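You operate a simulated robot arm through the tools that you are given. There is no shell and no other tool.

Carry out the task below with a simulated robot arm. There is one attempt and no reset: what you move stays moved.

JOB
Skim the leaves off barrel two into the leaf tray.
Fine: use the ladle with holes and put it back; close and lock the barrel; spill nothing. Set down upright: ladle with holes.

The check looks at the end state, three seconds after you hand in, the way a careful person would. Anything else that was tipped, shoved, dropped, spilled or broken makes it a failure.

ROBOT AND FRAMES
A 7-joint arm with a fingered hand, fixed in place. Base frame: the origin is on the floor under the middle of its stand, x ahead of it, y to its left, z up. Readings come in m, rad, newtons and seconds.
It reaches about 1.333 m from its shoulder. Its first joint turns from -1.204 to 3.002 rad. Payload 5 kg.
The tool frame sits at the grasp point between the pads (the TCP): z along the fingers, y along the line on which they close. The tips reach 0.032 m beyond it. The gripper opens to 0.16 m; its body begins 0.089 m behind the TCP. The gripper is a hand of 3 fingers: y runs from the thumb to the fingers, the wrist lies at [0, 0, -0.252] in the tool frame.
Orientation is that of the tool frame in the base frame, as a unit quaternion [w, x, y, z]. With the fingers straight down and closing along the base's y, the tool's x points along the base's -x, its y along +y and its z along -z.

CONTROLS
- The arm moves only by the tool move_arm. Its argument "steps" is a list that holds one entry, the list of rows, each a list of 6 numbers: the shift along the base's x, y, z in m, then the turn, a rotation vector about the base's x, y, z in rad. In form: [[[tx, ty, tz, wx, wy, wz], ...]]. A call has 1 to 20 rows; each row is the pose to reach, as a shift and turn from the pose commanded when the call began. Rows are played at 5 a second. More than 0.05 m and 0.15 rad between two rows, and nothing of the call is played. Where a pose cannot be reached the arm comes as near as it can. A force on the tool above 50 N (or 10 N above the force at the start of the call, whichever is more), or a blocked arm, ends the call early, and 0.2 s more pass. In this call time passes only in rows, and 0.2 s behind the last. The reply holds the time, the measured pose of the TCP, the force on the tool along the base axes, the opening and the grip force, in the units named above and with some noise, with the torque about the TCP (base axes, N m) and any sound that the robot's microphone picked up.
- Cameras (640 x 400 px; columns grow to the right, rows downward): "scene" is fixed at [0.2201, 0.5002, 1.6236]; the picture's right is [-0.96, -0.29, 0.00], its down [-0.14, 0.47, -0.87] and it looks along [0.25, -0.83, -0.49] (base axes); focal length 351 px, centre (320, 200). "wrist" rides on the gripper at [0.065, -0.004, -0.116] in the tool frame; the picture's right is [0.06, 1.00, 0.00], its down [-0.87, 0.05, -0.49] and it looks along [-0.49, 0.03, 0.87] (tool axes); focal length 261 px, centre (320, 200). There is no depth. A picture from a camera that has moved, and an enlarged one, comes with that camera's place and axes in the base frame and with its lens.
- capture(camera): a new picture of that camera. No time passes.
- lift_body(by): slides the trunk up (or, below 0, down) by that many m; the arm rides with it, the base frame stays. It gives what a move gives, with no picture.
- curl_fingers(finger1, finger2, thumb_bend): sets how far each is bent, from 0 (flat) to 100 (curled in); at 30 the hand is open as for a grip, at 70 the pads meet at the TCP. One left out holds its place. A second passes; each finger stops where it meets its share of the squeeze, and holds until it gets a number again. It is the only way to open and close the hand. It gives what a move gives, with no picture; readings hold the bend of each and the force on the fingers (four entries, about 0 where the hand has none), thumb and palm.
- enlarge(camera, box): a new picture of the part [left, top, right, bottom] of that camera's present view, enlarged. No time passes.
- sign_off(): hands the job in; it is judged then, once.

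Nothing tells you positions but the pictures and the camera data. Unless the task says otherwise, let go and move clear before handing in.

The tools are called after "Call:" by a JSON object that holds its "fn" and its "kwargs". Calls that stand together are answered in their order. move_arm: Moves the arm, as the interface text tells. Its arguments: {"type":"object","properties":{"steps":{"type":"array"}},"required":["steps"]} The other tools are called the same way: lift_body (by) moves the trunk up or down; curl_fingers (finger1, finger2, thumb_bend) moves the fingers one by one; capture (camera) takes a picture; enlarge (camera, box) takes an enlarged picture of a part of a camera's view; sign_off () hands the job in.

At the start:

```text
time: 0.0
tool_pos: [0.4661, -0.6506, 1.2368]
orientation: [0.0, -0.001, 1.0, 0.0]
wrist_force: [-1.1, 0.0, -0.2]
torque: [-0.01, 0.0, 0.0]
width: 0.1596
finger_force: 0.0
shape: jaw
bend: [30.0, 30.0, 30.0]
finger forces: [0.1, 0.2, 0.0, 0.0, 0.0, 0.0]
trunk travel left (down, up): [-0.725, 0.215]
```

scene: 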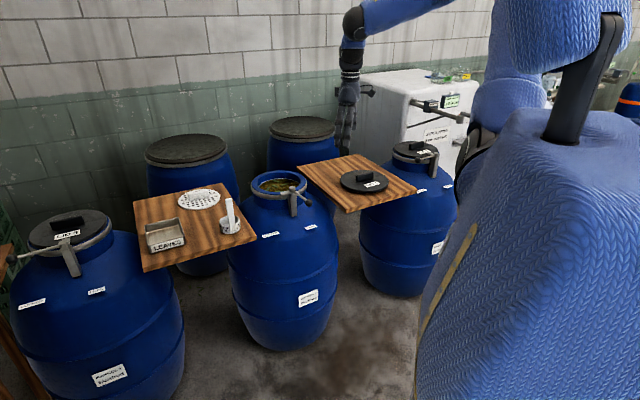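
wrist: 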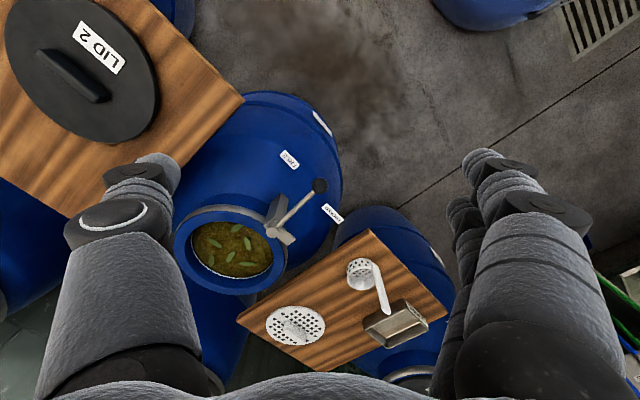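

I see an open barrel with leaves floating in it, a board with a perforated disc, a leaf tray and a ladle with holes, and another board with "LID 2". First I'll look closer at everything before moving.

Call:
{"fn": "enlarge", "kwargs": {"camera": "scene", "box": [120, 160, 280, 280]}}

Call:
{"fn": "enlarge", "kwargs": {"camera": "scene", "box": [230, 140, 430, 265]}}

Call:
{"fn": "enlarge", "kwargs": {"camera": "wrist", "box": [160, 180, 480, 380]}}

Call:
{"fn": "enlarge", "kwargs": {"camera": "wrist", "box": [0, 0, 360, 225]}}

Call:
{"fn": "enlarge", "kwargs": {"camera": "scene", "box": [0, 190, 160, 290]}}

Call:
{"fn": "enlarge", "kwargs": {"camera": "scene", "box": [380, 60, 500, 200]}}

```text
3.33 times, centred on (200, 220) of scene
camera zoom: at [0.2201, 0.5002, 1.6236], right [-0.96, -0.29, 0.0], down [-0.14, 0.47, -0.87], along [0.25, -0.83, -0.49], focal length 1171 px, centre (720, 133)
```

zoom: 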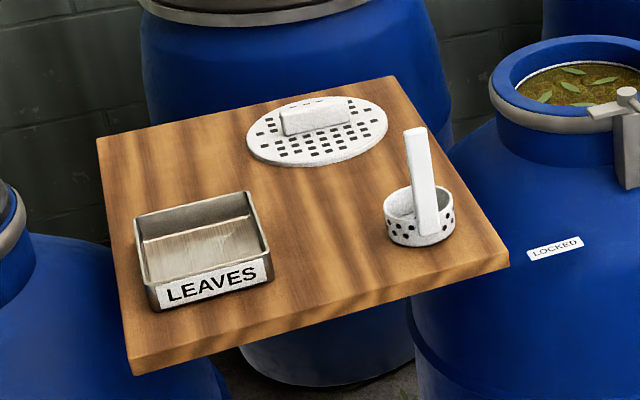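

```text
3.20 times, centred on (330, 202) of scene
camera zoom: at [0.2201, 0.5002, 1.6236], right [-0.96, -0.29, 0.0], down [-0.14, 0.47, -0.87], along [0.25, -0.83, -0.49], focal length 1124 px, centre (288, 192)
```

zoom: 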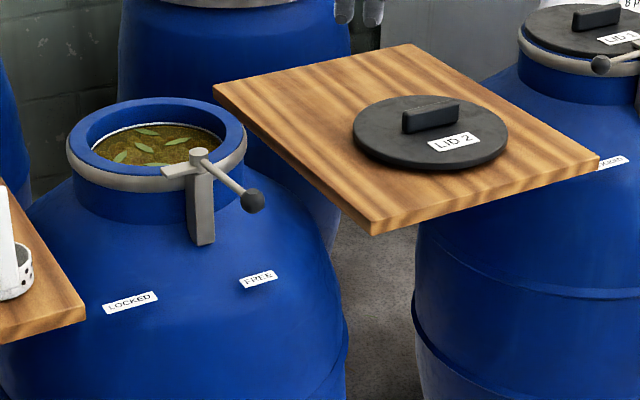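

```text
2.00 times, centred on (320, 280) of wrist
camera zoom: at [0.4005, -0.6544, 1.3539], right [-0.06, 1.0, 0.0], down [0.87, 0.06, 0.49], along [0.49, 0.03, -0.87], focal length 521 px, centre (320, 40)
```

zoom: 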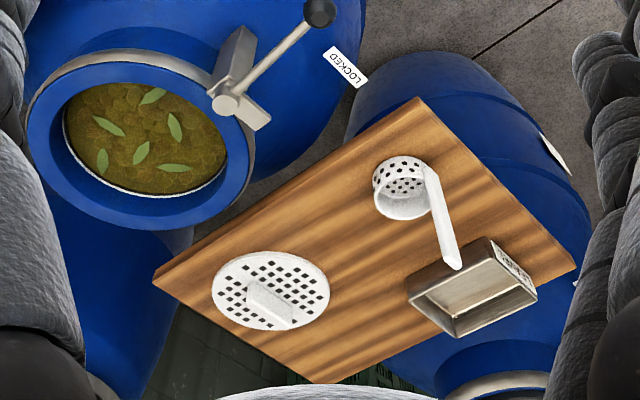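

```text
1.78 times, centred on (180, 112) of wrist
camera zoom: at [0.4005, -0.6544, 1.3539], right [-0.06, 1.0, 0.0], down [0.87, 0.06, 0.49], along [0.49, 0.03, -0.87], focal length 463 px, centre (569, 356)
```

zoom: 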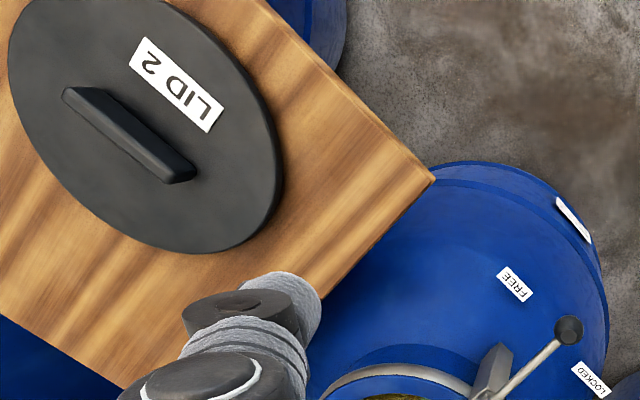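

```text
4.00 times, centred on (80, 240) of scene
camera zoom: at [0.2201, 0.5002, 1.6236], right [-0.96, -0.29, 0.0], down [-0.14, 0.47, -0.87], along [0.25, -0.83, -0.49], focal length 1405 px, centre (1280, 40)
```

zoom: 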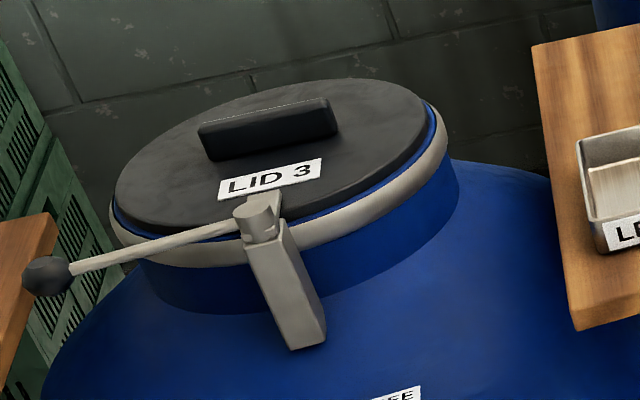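

```text
2.86 times, centred on (440, 130) of scene
camera zoom: at [0.2201, 0.5002, 1.6236], right [-0.96, -0.29, 0.0], down [-0.14, 0.47, -0.87], along [0.25, -0.83, -0.49], focal length 1004 px, centre (-23, 400)
```

zoom: 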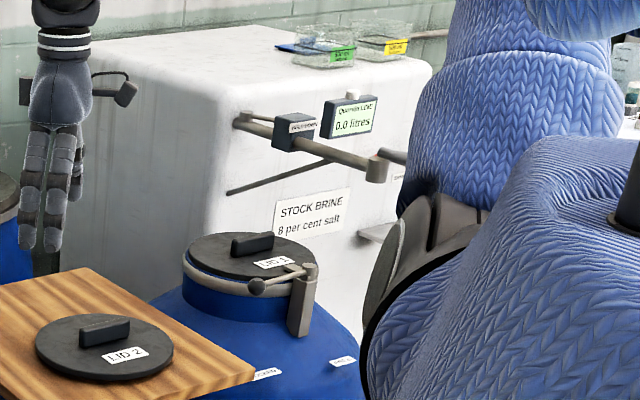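

The barrel-two mouth is near (0.83, -0.845, 0.87), and the ladle's upright handle is near (0.87, -0.48) with its top at about z 0.99. Next I'll move the hand over the ladle board, staying high, to see it from closer.

Call:
{"fn": "move_arm", "kwargs": {"steps": [[[0.045, 0.03, 0, 0, 0, 0], [0.09, 0.06, 0, 0, 0, 0], [0.13, 0.09, 0, 0, 0, 0], [0.17, 0.12, 0, 0, 0, 0], [0.2, 0.15, 0, 0, 0, 0]]]}}

Call:
{"fn": "capture", "kwargs": {"camera": "wrist"}}

Call:
{"fn": "capture", "kwargs": {"camera": "scene"}}

```text
refused: row 1 steps farther than a row can; nothing moved
```

```text
taken
camera wrist: at [0.4005, -0.6544, 1.3539], right [-0.06, 1.0, 0.0], down [0.87, 0.06, 0.49], along [0.49, 0.03, -0.87], focal length 261 px, centre (320, 200)
```

wrist: 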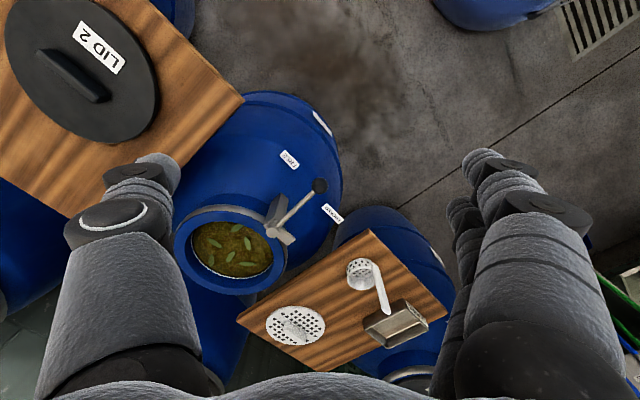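

```text
taken
```

scene: 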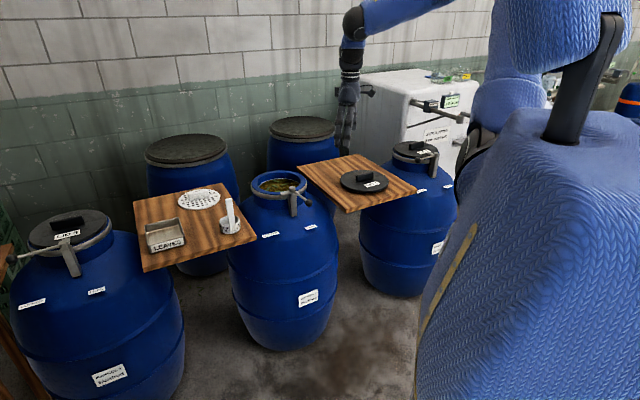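

The move was refused only because one row was slightly over 5 cm, so nothing has changed. The lever points to FREE, and the other barrels show the LOCKED direction at about 50° against 140° here. I'll repeat the approach to the ladle board with shorter rows.

Call:
{"fn": "move_arm", "kwargs": {"steps": [[[0.036, 0.026, 0, 0, 0, 0], [0.072, 0.052, 0, 0, 0, 0], [0.108, 0.078, 0, 0, 0, 0], [0.144, 0.104, 0, 0, 0, 0], [0.18, 0.13, 0, 0, 0, 0], [0.21, 0.15, 0, 0, 0, 0]]]}}

Call:
{"fn": "capture", "kwargs": {"camera": "wrist"}}

Call:
{"fn": "capture", "kwargs": {"camera": "scene"}}

```text
time: 1.4
tool_pos: [0.6788, -0.4994, 1.2377]
orientation: [-0.001, 0.0, 1.0, -0.001]
wrist_force: [0.3, 0.4, -0.2]
torque: [-0.01, 0.03, 0.02]
width: 0.1597
finger_force: 0.1
shape: jaw
bend: [30.0, 30.0, 30.0]
finger forces: [0.0, 0.0, 0.0, 0.0, 0.0, 0.0]
trunk travel left (down, up): [-0.725, 0.215]
```

```text
taken
camera wrist: at [0.6136, -0.5031, 1.3539], right [-0.06, 1.0, 0.0], down [0.87, 0.05, 0.49], along [0.49, 0.03, -0.87], focal length 261 px, centre (320, 200)
```

wrist: 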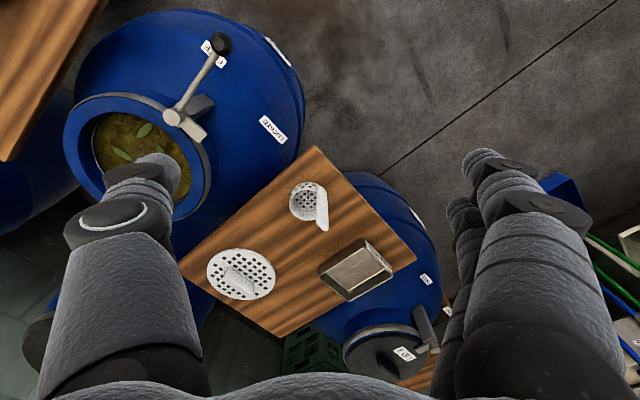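

```text
taken
```

scene: 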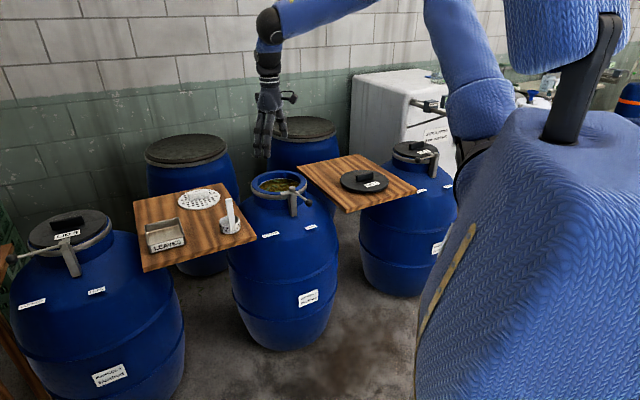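

The board is now in view from above. I'll enlarge the ladle and tray and the barrel mouth to measure them before going lower.

Call:
{"fn": "enlarge", "kwargs": {"camera": "wrist", "box": [260, 150, 420, 250]}}

Call:
{"fn": "enlarge", "kwargs": {"camera": "wrist", "box": [60, 20, 300, 170]}}

Call:
{"fn": "enlarge", "kwargs": {"camera": "wrist", "box": [180, 170, 420, 320]}}

Call:
{"fn": "enlarge", "kwargs": {"camera": "scene", "box": [200, 180, 264, 240]}}

```text
4.00 times, centred on (340, 200) of wrist
camera zoom: at [0.6136, -0.5031, 1.3539], right [-0.06, 1.0, 0.0], down [0.87, 0.05, 0.49], along [0.49, 0.03, -0.87], focal length 1043 px, centre (240, 200)
```

zoom: 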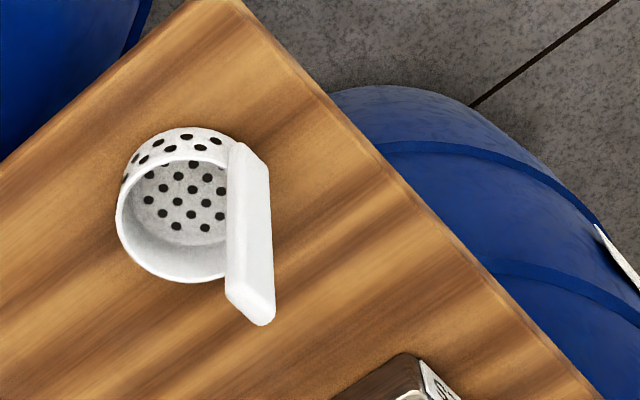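

```text
2.67 times, centred on (180, 95) of wrist
camera zoom: at [0.6136, -0.5031, 1.3539], right [-0.06, 1.0, 0.0], down [0.87, 0.05, 0.49], along [0.49, 0.03, -0.87], focal length 695 px, centre (693, 480)
```

zoom: 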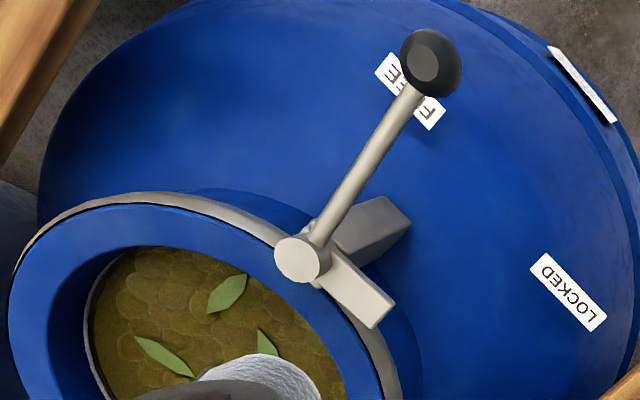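

```text
2.67 times, centred on (300, 245) of wrist
camera zoom: at [0.6136, -0.5031, 1.3539], right [-0.06, 1.0, 0.0], down [0.87, 0.05, 0.49], along [0.49, 0.03, -0.87], focal length 695 px, centre (373, 80)
```

zoom: 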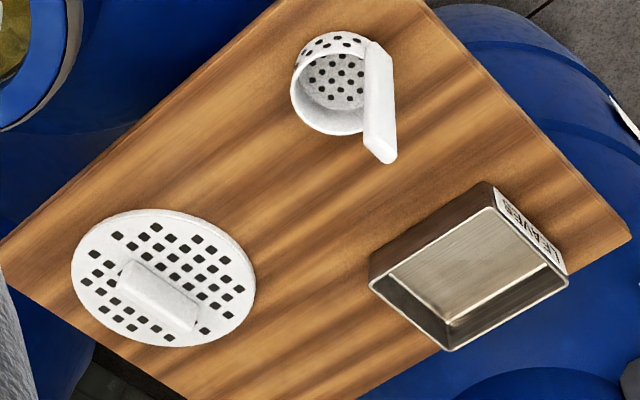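

```text
6.67 times, centred on (232, 210) of scene
camera zoom: at [0.2201, 0.5002, 1.6236], right [-0.96, -0.29, 0.0], down [-0.14, 0.47, -0.87], along [0.25, -0.83, -0.49], focal length 2342 px, centre (907, 133)
```

zoom: 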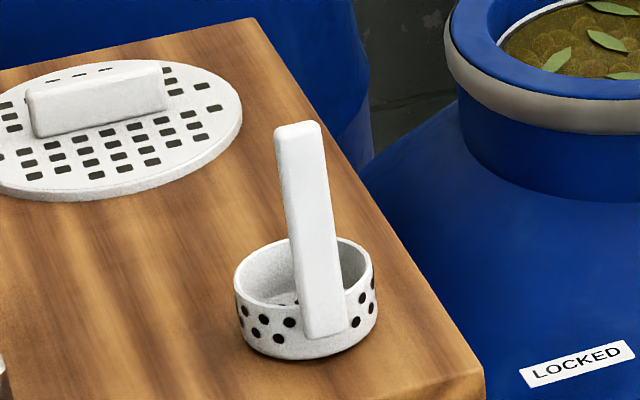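

The ladle handle is an upright strap about 24 mm wide and 9 mm thick, at (0.868, -0.484), with its top at about z 0.993 and the cup on its (+x, -y) side. Before grasping it, I'll look down into the barrel mouth from closer.

Call:
{"fn": "move_arm", "kwargs": {"steps": [[[0.002, -0.038, -0.012, 0, 0, 0], [0.004, -0.076, -0.024, 0, 0, 0], [0.006, -0.114, -0.036, 0, 0, 0], [0.008, -0.152, -0.048, 0, 0, 0], [0.01, -0.19, -0.06, 0, 0, 0], [0.012, -0.228, -0.072, 0, 0, 0], [0.014, -0.266, -0.084, 0, 0, 0], [0.016, -0.304, -0.096, 0, 0, 0], [0.018, -0.342, -0.108, 0, 0, 0]]]}}

Call:
{"fn": "capture", "kwargs": {"camera": "wrist"}}

Call:
{"fn": "capture", "kwargs": {"camera": "scene"}}

```text
time: 3.4
tool_pos: [0.6945, -0.8412, 1.126]
orientation: [-0.001, 0.0, 1.0, 0.0]
wrist_force: [0.4, 0.3, 0.1]
torque: [0.04, 0.02, 0.05]
width: 0.1598
finger_force: 0.1
shape: jaw
bend: [30.0, 30.0, 30.0]
finger forces: [0.0, 0.0, 0.1, 0.0, 0.0, 0.0]
trunk travel left (down, up): [-0.725, 0.215]
```

```text
taken
camera wrist: at [0.6289, -0.8461, 1.2429], right [-0.06, 1.0, 0.0], down [0.87, 0.05, 0.49], along [0.49, 0.03, -0.87], focal length 261 px, centre (320, 200)
```

wrist: 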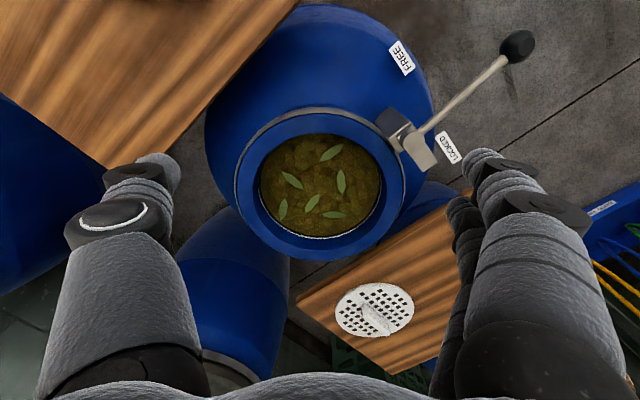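

```text
taken
```

scene: 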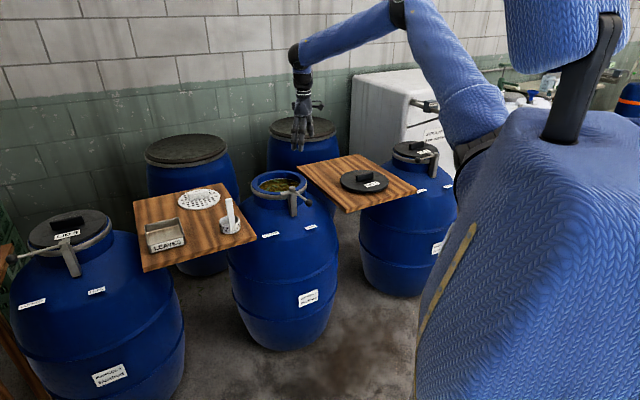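

Call:
{"fn": "enlarge", "kwargs": {"camera": "wrist", "box": [220, 95, 420, 270]}}

Call:
{"fn": "enlarge", "kwargs": {"camera": "wrist", "box": [360, 20, 560, 180]}}

Call:
{"fn": "enlarge", "kwargs": {"camera": "scene", "box": [240, 160, 320, 230]}}

```text
2.29 times, centred on (320, 182) of wrist
camera zoom: at [0.6289, -0.8461, 1.2429], right [-0.06, 1.0, 0.0], down [0.87, 0.05, 0.49], along [0.49, 0.03, -0.87], focal length 596 px, centre (320, 240)
```

zoom: 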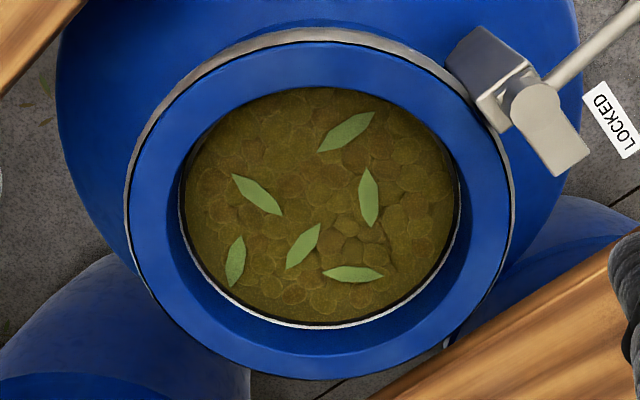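

```text
2.50 times, centred on (460, 100) of wrist
camera zoom: at [0.6289, -0.8461, 1.2429], right [-0.06, 1.0, 0.0], down [0.87, 0.05, 0.49], along [0.49, 0.03, -0.87], focal length 652 px, centre (-30, 450)
```

zoom: 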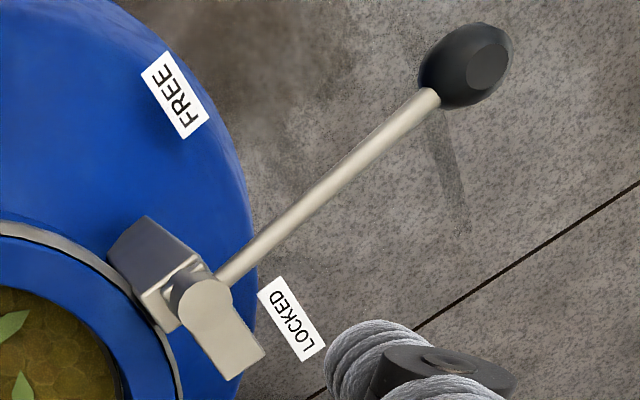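

```text
5.71 times, centred on (280, 195) of scene
camera zoom: at [0.2201, 0.5002, 1.6236], right [-0.96, -0.29, 0.0], down [-0.14, 0.47, -0.87], along [0.25, -0.83, -0.49], focal length 2007 px, centre (549, 229)
```

zoom: 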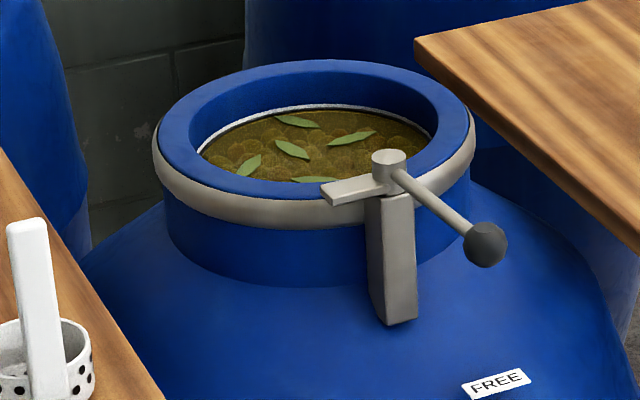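

Six leaves float at about z 0.865, roughly 3 cm below the rim, and the mouth's inner radius is about 0.10 m. When locked, the latch nose will swing inward over the lid. I'll now go over the ladle handle, turning the hand +42° so it closes across the strap's thin side.

Call:
{"fn": "move_arm", "kwargs": {"steps": [[[0.0174, 0.0357, 0.006, 0, 0, 0.0733], [0.0347, 0.0714, 0.012, 0, 0, 0.1466], [0.052, 0.1071, 0.018, 0, 0, 0.22], [0.0694, 0.1428, 0.024, 0, 0, 0.2932], [0.0868, 0.1785, 0.03, 0, 0, 0.3665], [0.1041, 0.2142, 0.03, 0, 0, 0.44], [0.1215, 0.25, 0.03, 0, 0, 0.513], [0.1388, 0.2856, 0.03, 0, 0, 0.5864], [0.156, 0.3213, 0.03, 0, 0, 0.66], [0.1735, 0.357, 0.03, 0, 0, 0.733]]]}}

Call:
{"fn": "capture", "kwargs": {"camera": "wrist"}}

Call:
{"fn": "capture", "kwargs": {"camera": "scene"}}

```text
time: 5.6
tool_pos: [0.8709, -0.4872, 1.1576]
orientation: [-0.001, -0.359, 0.933, 0.0]
wrist_force: [0.7, 0.6, 0.6]
torque: [-0.03, 0.02, -0.01]
width: 0.16
finger_force: 0.0
shape: jaw
bend: [30.0, 30.0, 30.0]
finger forces: [0.0, 0.0, 0.0, 0.0, 0.0, 0.0]
trunk travel left (down, up): [-0.725, 0.215]
```

```text
taken
camera wrist: at [0.8248, -0.5324, 1.2734], right [-0.71, 0.7, 0.0], down [0.61, 0.62, 0.49], along [0.34, 0.35, -0.87], focal length 261 px, centre (320, 200)
```

wrist: 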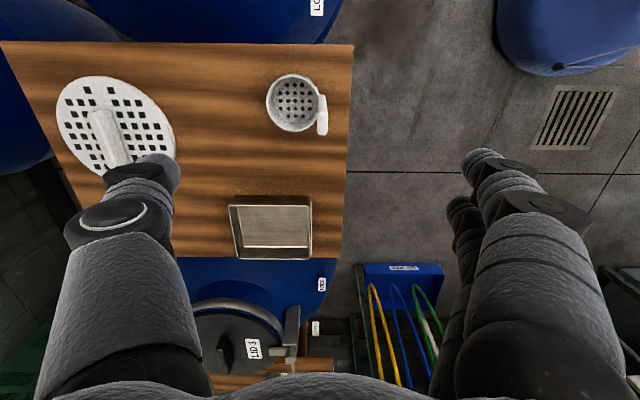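

```text
taken
```

scene: 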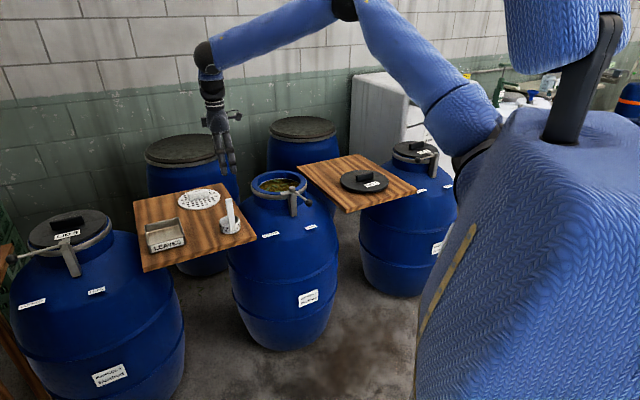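

The view is now square with the board, and the handle sits just ahead of the TCP axis. I'll zoom in to fine-tune the alignment.

Call:
{"fn": "enlarge", "kwargs": {"camera": "wrist", "box": [250, 60, 394, 150]}}

Call:
{"fn": "enlarge", "kwargs": {"camera": "wrist", "box": [210, 170, 354, 280]}}

Call:
{"fn": "enlarge", "kwargs": {"camera": "scene", "box": [120, 100, 280, 280]}}

```text
4.44 times, centred on (322, 105) of wrist
camera zoom: at [0.8248, -0.5324, 1.2734], right [-0.71, 0.7, 0.0], down [0.61, 0.62, 0.49], along [0.34, 0.35, -0.87], focal length 1158 px, centre (311, 622)
```

zoom: 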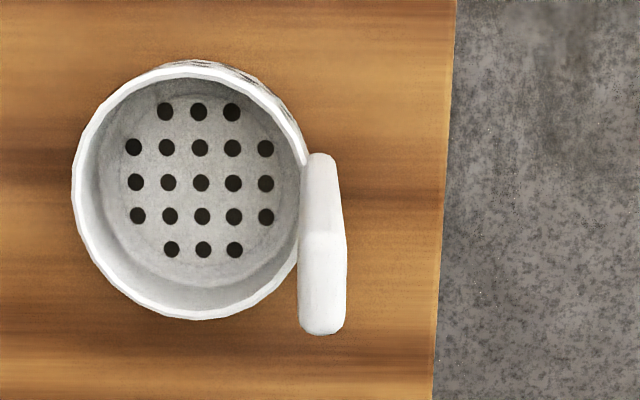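

```text
3.64 times, centred on (282, 225) of wrist
camera zoom: at [0.8248, -0.5324, 1.2734], right [-0.71, 0.7, 0.0], down [0.61, 0.62, 0.49], along [0.34, 0.35, -0.87], focal length 948 px, centre (458, 109)
```

zoom: 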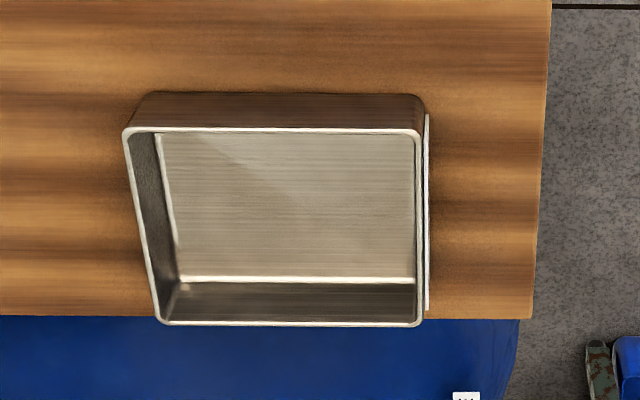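

```text
2.22 times, centred on (200, 190) of scene
camera zoom: at [0.2201, 0.5002, 1.6236], right [-0.96, -0.29, 0.0], down [-0.14, 0.47, -0.87], along [0.25, -0.83, -0.49], focal length 780 px, centre (587, 222)
```

zoom: 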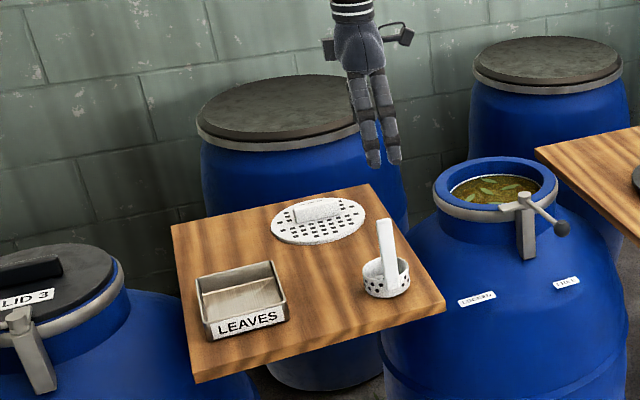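

The handle top lies almost exactly on the TCP axis, about 3 mm toward the fingers. I'll descend straight with the hand open so the fingers straddle the top of the strap.

Call:
{"fn": "move_arm", "kwargs": {"steps": [[[-0.002, 0.002, -0.04, 0, 0, 0], [-0.002, 0.002, -0.08, 0, 0, 0], [-0.002, 0.002, -0.12, 0, 0, 0], [-0.002, 0.002, -0.16, 0, 0, 0], [-0.002, 0.002, -0.189, 0, 0, 0]]]}}

Call:
{"fn": "capture", "kwargs": {"camera": "wrist"}}

Call:
{"fn": "enlarge", "kwargs": {"camera": "scene", "box": [160, 130, 320, 250]}}

```text
time: 6.8
tool_pos: [0.8681, -0.4856, 0.9694]
orientation: [0.0, -0.36, 0.933, 0.0]
wrist_force: [0.6, 0.0, -0.1]
torque: [-0.03, 0.02, 0.02]
width: 0.1598
finger_force: 0.0
shape: jaw
bend: [30.0, 30.0, 30.0]
finger forces: [0.0, 0.1, 0.1, 0.0, 0.0, 0.0]
trunk travel left (down, up): [-0.725, 0.215]
```

```text
taken
camera wrist: at [0.8231, -0.5319, 1.086], right [-0.71, 0.7, 0.0], down [0.61, 0.62, 0.49], along [0.34, 0.35, -0.87], focal length 261 px, centre (320, 200)
```

wrist: 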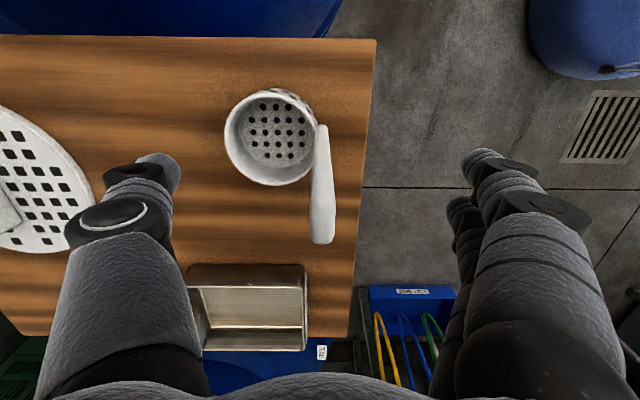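

```text
3.33 times, centred on (240, 190) of scene
camera zoom: at [0.2201, 0.5002, 1.6236], right [-0.96, -0.29, 0.0], down [-0.14, 0.47, -0.87], along [0.25, -0.83, -0.49], focal length 1171 px, centre (587, 233)
```

zoom: 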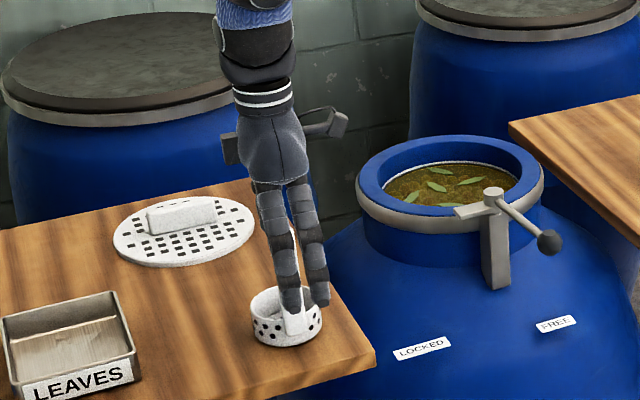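

The handle is centred between thumb and fingers to within a millimetre or so. I'll half-close first to check the alignment before squeezing.

Call:
{"fn": "curl_fingers", "kwargs": {"finger1": 60, "finger2": 60, "thumb_bend": 60}}

Call:
{"fn": "capture", "kwargs": {"camera": "wrist"}}

Call:
{"fn": "enlarge", "kwargs": {"camera": "scene", "box": [200, 150, 280, 250]}}

```text
time: 7.8
tool_pos: [0.8682, -0.4848, 0.9699]
orientation: [0.0, -0.359, 0.933, 0.0]
wrist_force: [0.4, -0.2, 0.0]
torque: [0.01, 0.03, -0.01]
width: 0.0479
finger_force: 0.1
shape: fingers
bend: [60.0, 60.0, 60.0]
finger forces: [0.1, 0.0, 0.0, 0.0, 0.1, 0.0]
trunk travel left (down, up): [-0.725, 0.215]
```

```text
taken
camera wrist: at [0.8226, -0.5315, 1.0866], right [-0.71, 0.7, 0.0], down [0.61, 0.62, 0.49], along [0.34, 0.35, -0.87], focal length 261 px, centre (320, 200)
```

wrist: 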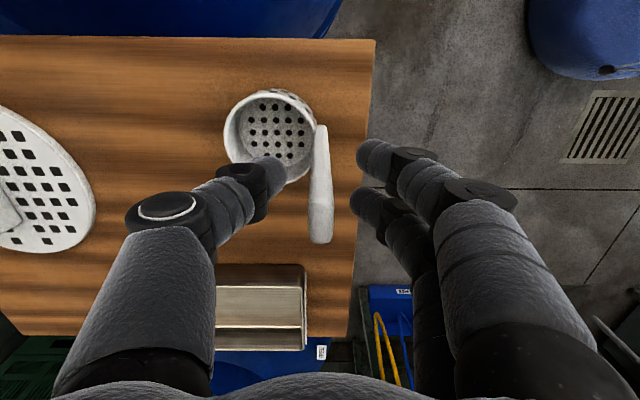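

```text
4.00 times, centred on (240, 200) of scene
camera zoom: at [0.2201, 0.5002, 1.6236], right [-0.96, -0.29, 0.0], down [-0.14, 0.47, -0.87], along [0.25, -0.83, -0.49], focal length 1405 px, centre (640, 200)
```

zoom: 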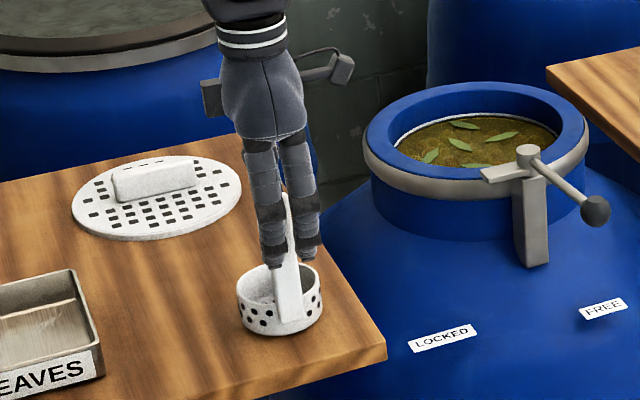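

Both fingers and the thumb flank the strap symmetrically. I'll now close to a firm grip.

Call:
{"fn": "curl_fingers", "kwargs": {"finger1": 70, "finger2": 70, "thumb_bend": 70}}

Call:
{"fn": "capture", "kwargs": {"camera": "wrist"}}

Call:
{"fn": "enlarge", "kwargs": {"camera": "scene", "box": [200, 150, 280, 250]}}

```text
time: 8.8
tool_pos: [0.8674, -0.4853, 0.9712]
orientation: [0.0, -0.36, 0.933, 0.001]
wrist_force: [0.3, -0.2, -0.6]
torque: [-0.01, 0.01, 0.0]
width: 0.0185
finger_force: 4.4
shape: fingers
bend: [68.0, 68.0, 69.0]
finger forces: [1.7, 2.4, 0.0, 0.0, 4.1, 0.1]
trunk travel left (down, up): [-0.725, 0.215]
```

```text
taken
camera wrist: at [0.8226, -0.5315, 1.0866], right [-0.71, 0.7, 0.0], down [0.61, 0.62, 0.49], along [0.34, 0.35, -0.87], focal length 261 px, centre (320, 200)
```

wrist: 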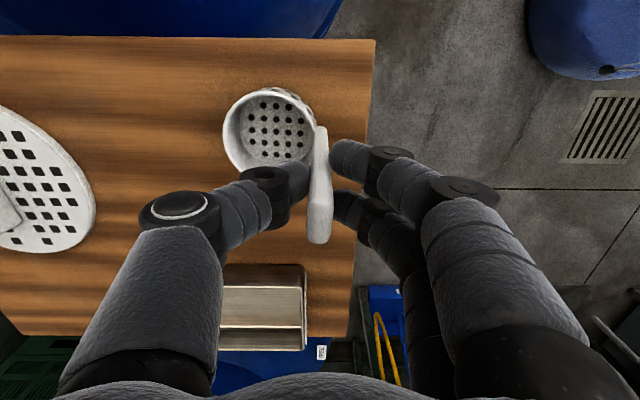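

```text
4.00 times, centred on (240, 200) of scene
camera zoom: at [0.2201, 0.5002, 1.6236], right [-0.96, -0.29, 0.0], down [-0.14, 0.47, -0.87], along [0.25, -0.83, -0.49], focal length 1405 px, centre (640, 200)
```

zoom: 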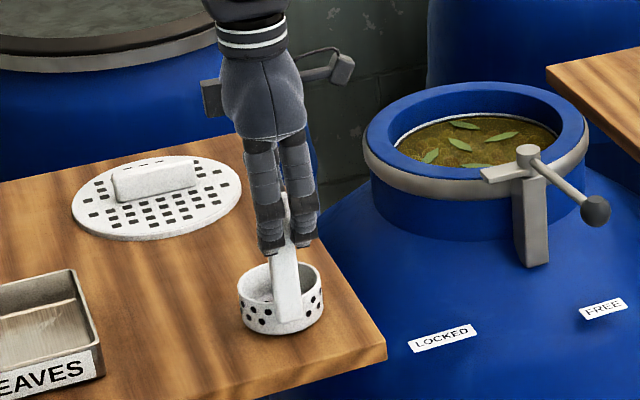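

All three digits have contact at light force (about 4 N). I'll tighten the grip so the ladle won't slip when it is tilted.

Call:
{"fn": "curl_fingers", "kwargs": {"finger1": 80, "finger2": 80, "thumb_bend": 80}}

Call:
{"fn": "capture", "kwargs": {"camera": "wrist"}}

```text
time: 9.8
tool_pos: [0.8684, -0.4844, 0.9712]
orientation: [0.0, -0.359, 0.933, 0.0]
wrist_force: [0.0, 0.0, -0.8]
torque: [0.04, 0.03, 0.01]
width: 0.0161
finger_force: 21.7
shape: fingers
bend: [71.0, 71.0, 71.0]
finger forces: [9.5, 11.4, 0.1, 0.1, 22.8, 0.0]
trunk travel left (down, up): [-0.725, 0.215]
```

```text
taken
camera wrist: at [0.8226, -0.5316, 1.0866], right [-0.71, 0.7, 0.0], down [0.61, 0.62, 0.49], along [0.34, 0.35, -0.87], focal length 261 px, centre (320, 200)
```

wrist: 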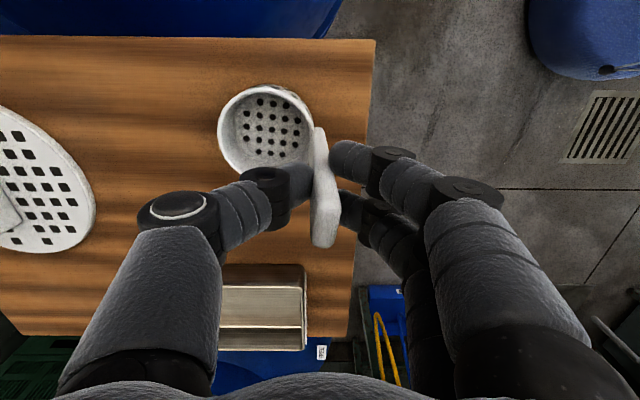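

The grip now holds about 22 N, but the ladle seems to have tilted slightly between the digits. I'll check how much.

Call:
{"fn": "enlarge", "kwargs": {"camera": "scene", "box": [200, 150, 280, 250]}}

Call:
{"fn": "enlarge", "kwargs": {"camera": "wrist", "box": [200, 70, 380, 260]}}

```text
4.00 times, centred on (240, 200) of scene
camera zoom: at [0.2201, 0.5002, 1.6236], right [-0.96, -0.29, 0.0], down [-0.14, 0.47, -0.87], along [0.25, -0.83, -0.49], focal length 1405 px, centre (640, 200)
```

zoom: 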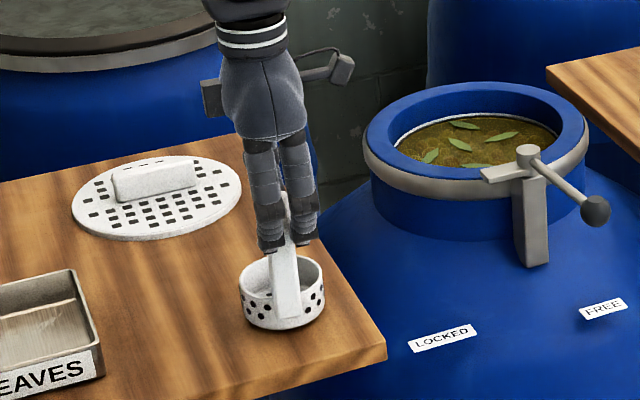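

```text
2.11 times, centred on (290, 165) of wrist
camera zoom: at [0.8226, -0.5316, 1.0866], right [-0.71, 0.7, 0.0], down [0.61, 0.62, 0.49], along [0.34, 0.35, -0.87], focal length 549 px, centre (383, 274)
```

zoom: 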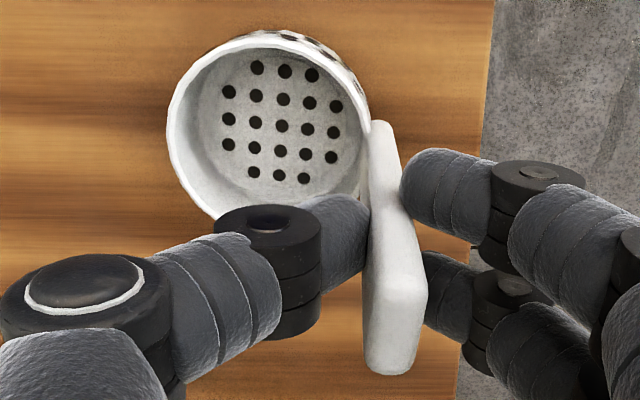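

The tilt is only a few degrees, which is acceptable. I'll lift straight up 12 cm, then check the ladle's weight and that the hold is steady.

Call:
{"fn": "move_arm", "kwargs": {"steps": [[[0, 0, 0.015, 0, 0, 0], [0, 0, 0.04, 0, 0, 0], [0, 0, 0.08, 0, 0, 0], [0, 0, 0.12, 0, 0, 0], [0, 0, 0.12, 0, 0, 0]]]}}

Call:
{"fn": "capture", "kwargs": {"camera": "wrist"}}

Call:
{"fn": "enlarge", "kwargs": {"camera": "scene", "box": [160, 100, 320, 240]}}

```text
time: 11.0
tool_pos: [0.8666, -0.4844, 1.0906]
orientation: [0.0, -0.359, 0.933, 0.001]
wrist_force: [0.2, -0.5, -1.2]
torque: [0.01, 0.01, 0.01]
width: 0.016
finger_force: 22.2
shape: fingers
bend: [71.0, 71.0, 71.0]
finger forces: [9.8, 11.4, 0.1, 0.0, 22.7, 0.0]
trunk travel left (down, up): [-0.725, 0.215]
```

```text
taken
camera wrist: at [0.8217, -0.5311, 1.2071], right [-0.71, 0.7, 0.0], down [0.61, 0.62, 0.49], along [0.34, 0.35, -0.87], focal length 261 px, centre (320, 200)
```

wrist: 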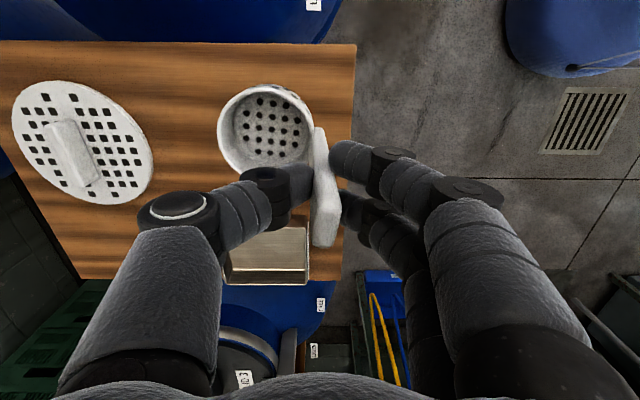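

```text
2.86 times, centred on (240, 170) of scene
camera zoom: at [0.2201, 0.5002, 1.6236], right [-0.96, -0.29, 0.0], down [-0.14, 0.47, -0.87], along [0.25, -0.83, -0.49], focal length 1004 px, centre (549, 286)
```

zoom: 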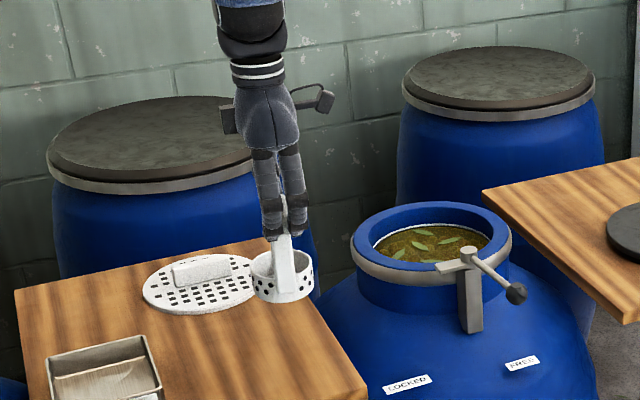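

The ladle lifted cleanly and weighs about 0.1 kg, with its cup centred about (0.025, -0.038) from the TCP and its bottom about 0.14 m below. I'll carry it above barrel two, keeping it higher than the latch.

Call:
{"fn": "move_arm", "kwargs": {"steps": [[[-0.005, -0.02, 0.02, 0, 0, 0], [-0.013, -0.058, 0.04, 0, 0, 0], [-0.022, -0.098, 0.04, 0, 0, 0], [-0.031, -0.138, 0.04, 0, 0, 0], [-0.04, -0.178, 0.04, 0, 0, 0], [-0.048, -0.218, 0.04, 0, 0, 0], [-0.057, -0.258, 0.04, 0, 0, 0], [-0.064, -0.29, 0.04, 0, 0, 0], [-0.07, -0.316, 0.04, 0, 0, 0], [-0.07, -0.316, 0.04, 0, 0, 0]]]}}

Call:
{"fn": "capture", "kwargs": {"camera": "wrist"}}

Call:
{"fn": "enlarge", "kwargs": {"camera": "scene", "box": [220, 90, 380, 230]}}

```text
time: 13.2
tool_pos: [0.7956, -0.7975, 1.1299]
orientation: [0.0, -0.359, 0.933, 0.0]
wrist_force: [-0.3, -0.3, -0.6]
torque: [0.03, 0.01, 0.0]
width: 0.016
finger_force: 21.3
shape: fingers
bend: [71.0, 71.0, 71.0]
finger forces: [9.5, 11.1, 0.0, 0.0, 22.3, 0.0]
trunk travel left (down, up): [-0.725, 0.215]
```

```text
taken
camera wrist: at [0.7502, -0.8447, 1.2455], right [-0.72, 0.7, 0.0], down [0.61, 0.62, 0.49], along [0.34, 0.35, -0.87], focal length 261 px, centre (320, 200)
```

wrist: 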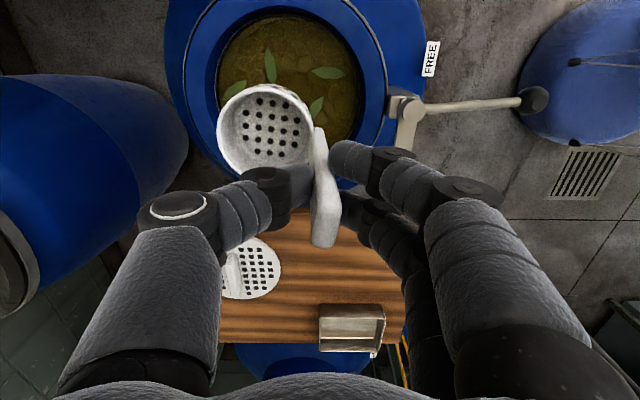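

```text
2.86 times, centred on (300, 160) of scene
camera zoom: at [0.2201, 0.5002, 1.6236], right [-0.96, -0.29, 0.0], down [-0.14, 0.47, -0.87], along [0.25, -0.83, -0.49], focal length 1004 px, centre (377, 314)
```

zoom: 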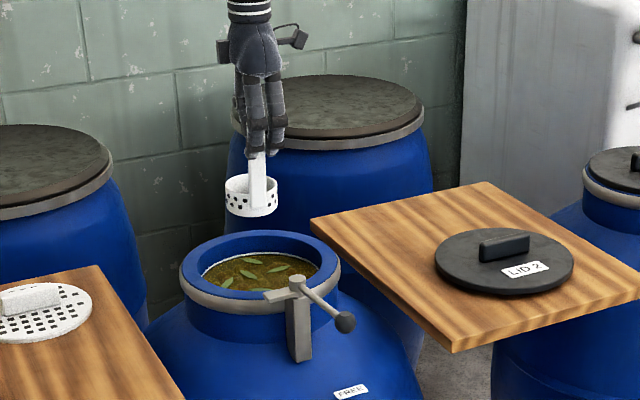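

The cup is centred over the mouth, with the fingers clear of the latch. I'll lower it toward a gap between the leaves, stopping just above the brine to verify clearances.

Call:
{"fn": "move_arm", "kwargs": {"steps": [[[-0.01, -0.003, -0.03, 0, 0, 0], [-0.018, -0.005, -0.06, 0, 0, 0], [-0.018, -0.005, -0.09, 0, 0, 0], [-0.018, -0.005, -0.112, 0, 0, 0]]]}}

Call:
{"fn": "capture", "kwargs": {"camera": "wrist"}}

Call:
{"fn": "enlarge", "kwargs": {"camera": "scene", "box": [220, 120, 340, 230]}}

```text
time: 14.2
tool_pos: [0.777, -0.8061, 1.0167]
orientation: [-0.001, -0.36, 0.933, 0.001]
wrist_force: [-0.4, 1.3, -0.4]
torque: [0.01, 0.01, 0.0]
width: 0.0159
finger_force: 21.4
shape: fingers
bend: [71.0, 71.0, 71.0]
finger forces: [9.6, 11.4, 0.0, 0.0, 22.2, 0.0]
trunk travel left (down, up): [-0.725, 0.215]
```

```text
taken
camera wrist: at [0.7316, -0.8533, 1.1324], right [-0.71, 0.7, 0.0], down [0.61, 0.62, 0.49], along [0.34, 0.35, -0.87], focal length 261 px, centre (320, 200)
```

wrist: 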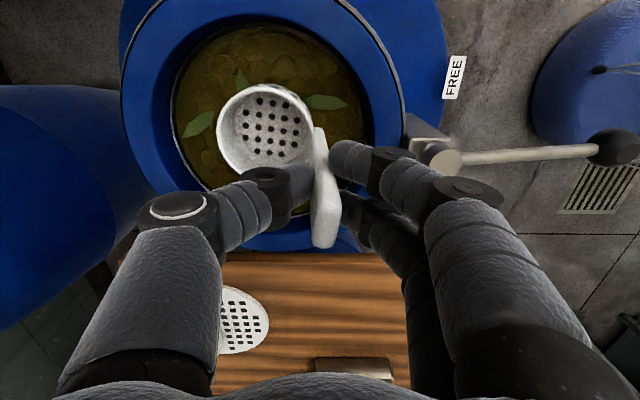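

```text
3.64 times, centred on (280, 175) of scene
camera zoom: at [0.2201, 0.5002, 1.6236], right [-0.96, -0.29, 0.0], down [-0.14, 0.47, -0.87], along [0.25, -0.83, -0.49], focal length 1277 px, centre (466, 291)
```

zoom: 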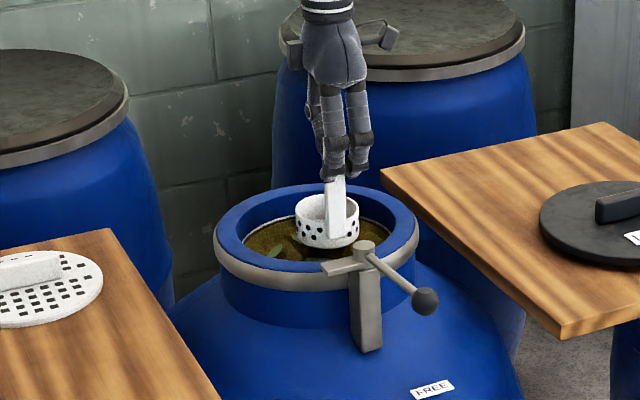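

My leaf position estimates match this view to within a few millimetres. I'll now dip slowly until the cup rim is about 1 cm under the surface, watching forces.

Call:
{"fn": "move_arm", "kwargs": {"steps": [[[0, 0, -0.01, 0, 0, 0], [0, 0, -0.02, 0, 0, 0], [0, 0, -0.03, 0, 0, 0], [0, 0, -0.04, 0, 0, 0], [0, 0, -0.05, 0, 0, 0], [0, 0, -0.06, 0, 0, 0], [0, 0, -0.064, 0, 0, 0], [0, 0, -0.064, 0, 0, 0]]]}}

Call:
{"fn": "capture", "kwargs": {"camera": "wrist"}}

Call:
{"fn": "enlarge", "kwargs": {"camera": "scene", "box": [220, 130, 330, 230]}}

```text
time: 16.0
tool_pos: [0.7766, -0.8032, 0.9569]
orientation: [0.0, -0.36, 0.933, 0.0]
wrist_force: [-0.8, 0.1, 9.0]
torque: [0.06, 0.0, 0.02]
width: 0.0155
finger_force: 24.1
shape: fingers
bend: [71.0, 71.0, 72.0]
finger forces: [11.0, 13.2, 0.0, 0.0, 24.1, 0.1]
trunk travel left (down, up): [-0.725, 0.215]
```

```text
taken
camera wrist: at [0.7314, -0.8511, 1.0721], right [-0.71, 0.7, 0.0], down [0.61, 0.62, 0.49], along [0.34, 0.35, -0.87], focal length 261 px, centre (320, 200)
```

wrist: 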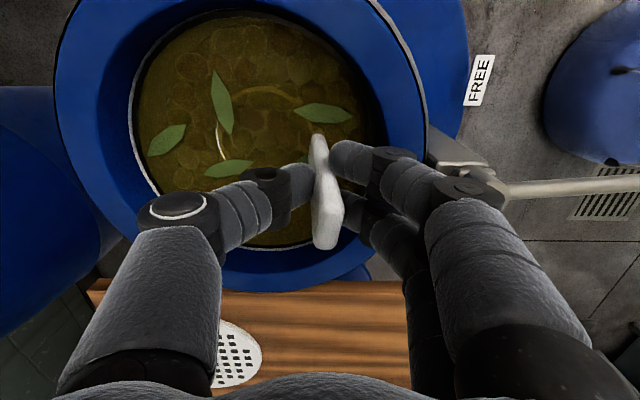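

```text
4.00 times, centred on (275, 180) of scene
camera zoom: at [0.2201, 0.5002, 1.6236], right [-0.96, -0.29, 0.0], down [-0.14, 0.47, -0.87], along [0.25, -0.83, -0.49], focal length 1405 px, centre (500, 280)
```

zoom: 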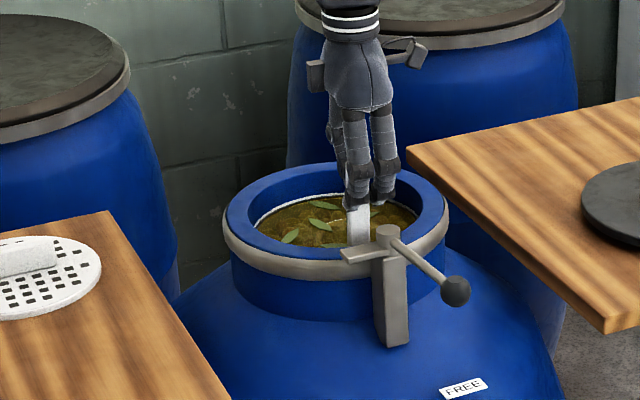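

There is a 9 N upward push, so something is resisting: either the cup bottom or a finger near the latch. I'll zoom in before going any further.

Call:
{"fn": "enlarge", "kwargs": {"camera": "wrist", "box": [340, 80, 560, 240]}}

Call:
{"fn": "enlarge", "kwargs": {"camera": "scene", "box": [255, 150, 325, 210]}}

Call:
{"fn": "enlarge", "kwargs": {"camera": "wrist", "box": [120, 10, 400, 200]}}

```text
2.50 times, centred on (450, 160) of wrist
camera zoom: at [0.7314, -0.8511, 1.0721], right [-0.71, 0.7, 0.0], down [0.61, 0.62, 0.49], along [0.34, 0.35, -0.87], focal length 652 px, centre (-5, 300)
```

zoom: 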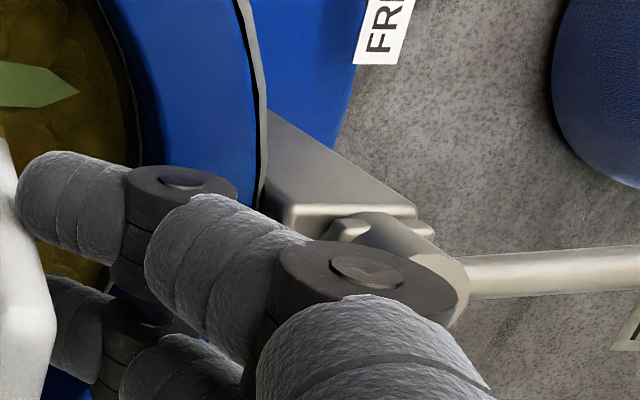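

```text
6.67 times, centred on (290, 180) of scene
camera zoom: at [0.2201, 0.5002, 1.6236], right [-0.96, -0.29, 0.0], down [-0.14, 0.47, -0.87], along [0.25, -0.83, -0.49], focal length 2342 px, centre (520, 333)
```

zoom: 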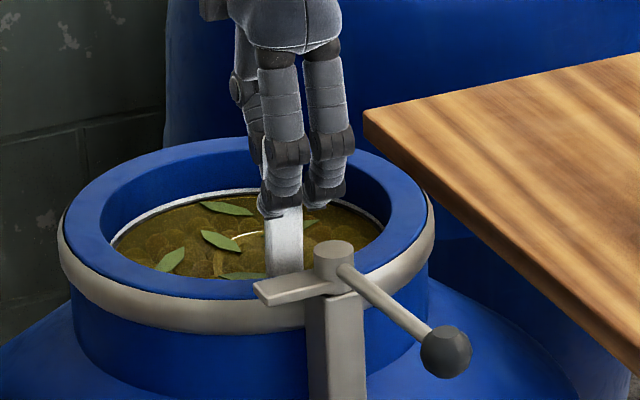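

```text
2.11 times, centred on (260, 105) of wrist
camera zoom: at [0.7314, -0.8511, 1.0721], right [-0.71, 0.7, 0.0], down [0.61, 0.62, 0.49], along [0.34, 0.35, -0.87], focal length 549 px, centre (446, 400)
```

zoom: 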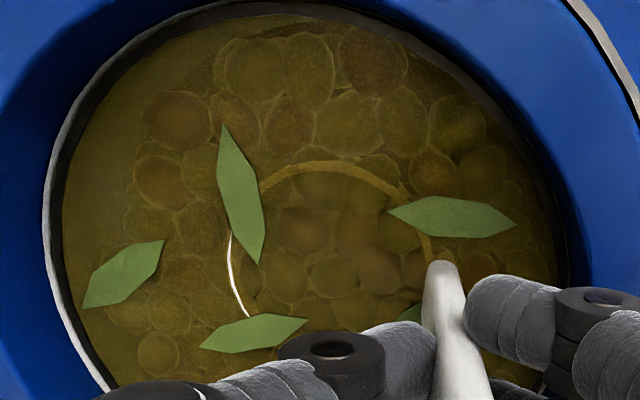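

The fingers are clear of the latch, so the cup bottom has met the olive bed at about z 0.82. The cup's far side has been pushed up slightly. I'll raise 8 mm to take that load off and look again.

Call:
{"fn": "move_arm", "kwargs": {"steps": [[[0, 0, 0.004, 0, 0, 0], [0, 0, 0.008, 0, 0, 0], [0, 0, 0.008, 0, 0, 0]]]}}

Call:
{"fn": "enlarge", "kwargs": {"camera": "wrist", "box": [120, 10, 400, 200]}}

Call:
{"fn": "enlarge", "kwargs": {"camera": "scene", "box": [255, 150, 325, 210]}}

```text
time: 16.8
tool_pos: [0.7783, -0.8042, 0.9621]
orientation: [0.0, -0.359, 0.933, 0.0]
wrist_force: [0.2, -0.5, -0.8]
torque: [0.01, 0.0, -0.03]
width: 0.0157
finger_force: 22.3
shape: fingers
bend: [71.0, 71.0, 72.0]
finger forces: [10.4, 11.8, 0.1, 0.0, 22.9, 0.1]
trunk travel left (down, up): [-0.725, 0.215]
```

```text
2.11 times, centred on (260, 105) of wrist
camera zoom: at [0.7318, -0.8513, 1.0781], right [-0.71, 0.7, 0.0], down [0.61, 0.62, 0.49], along [0.34, 0.35, -0.87], focal length 549 px, centre (446, 400)
```

zoom: 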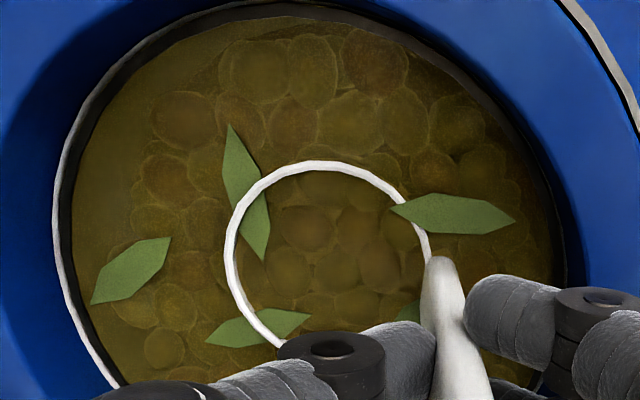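

```text
6.67 times, centred on (290, 180) of scene
camera zoom: at [0.2201, 0.5002, 1.6236], right [-0.96, -0.29, 0.0], down [-0.14, 0.47, -0.87], along [0.25, -0.83, -0.49], focal length 2342 px, centre (520, 333)
```

zoom: 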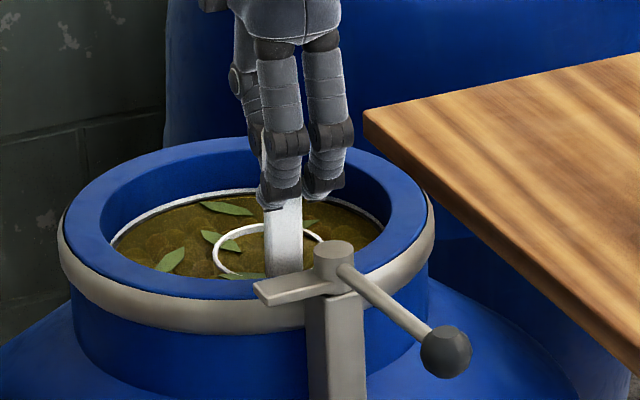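

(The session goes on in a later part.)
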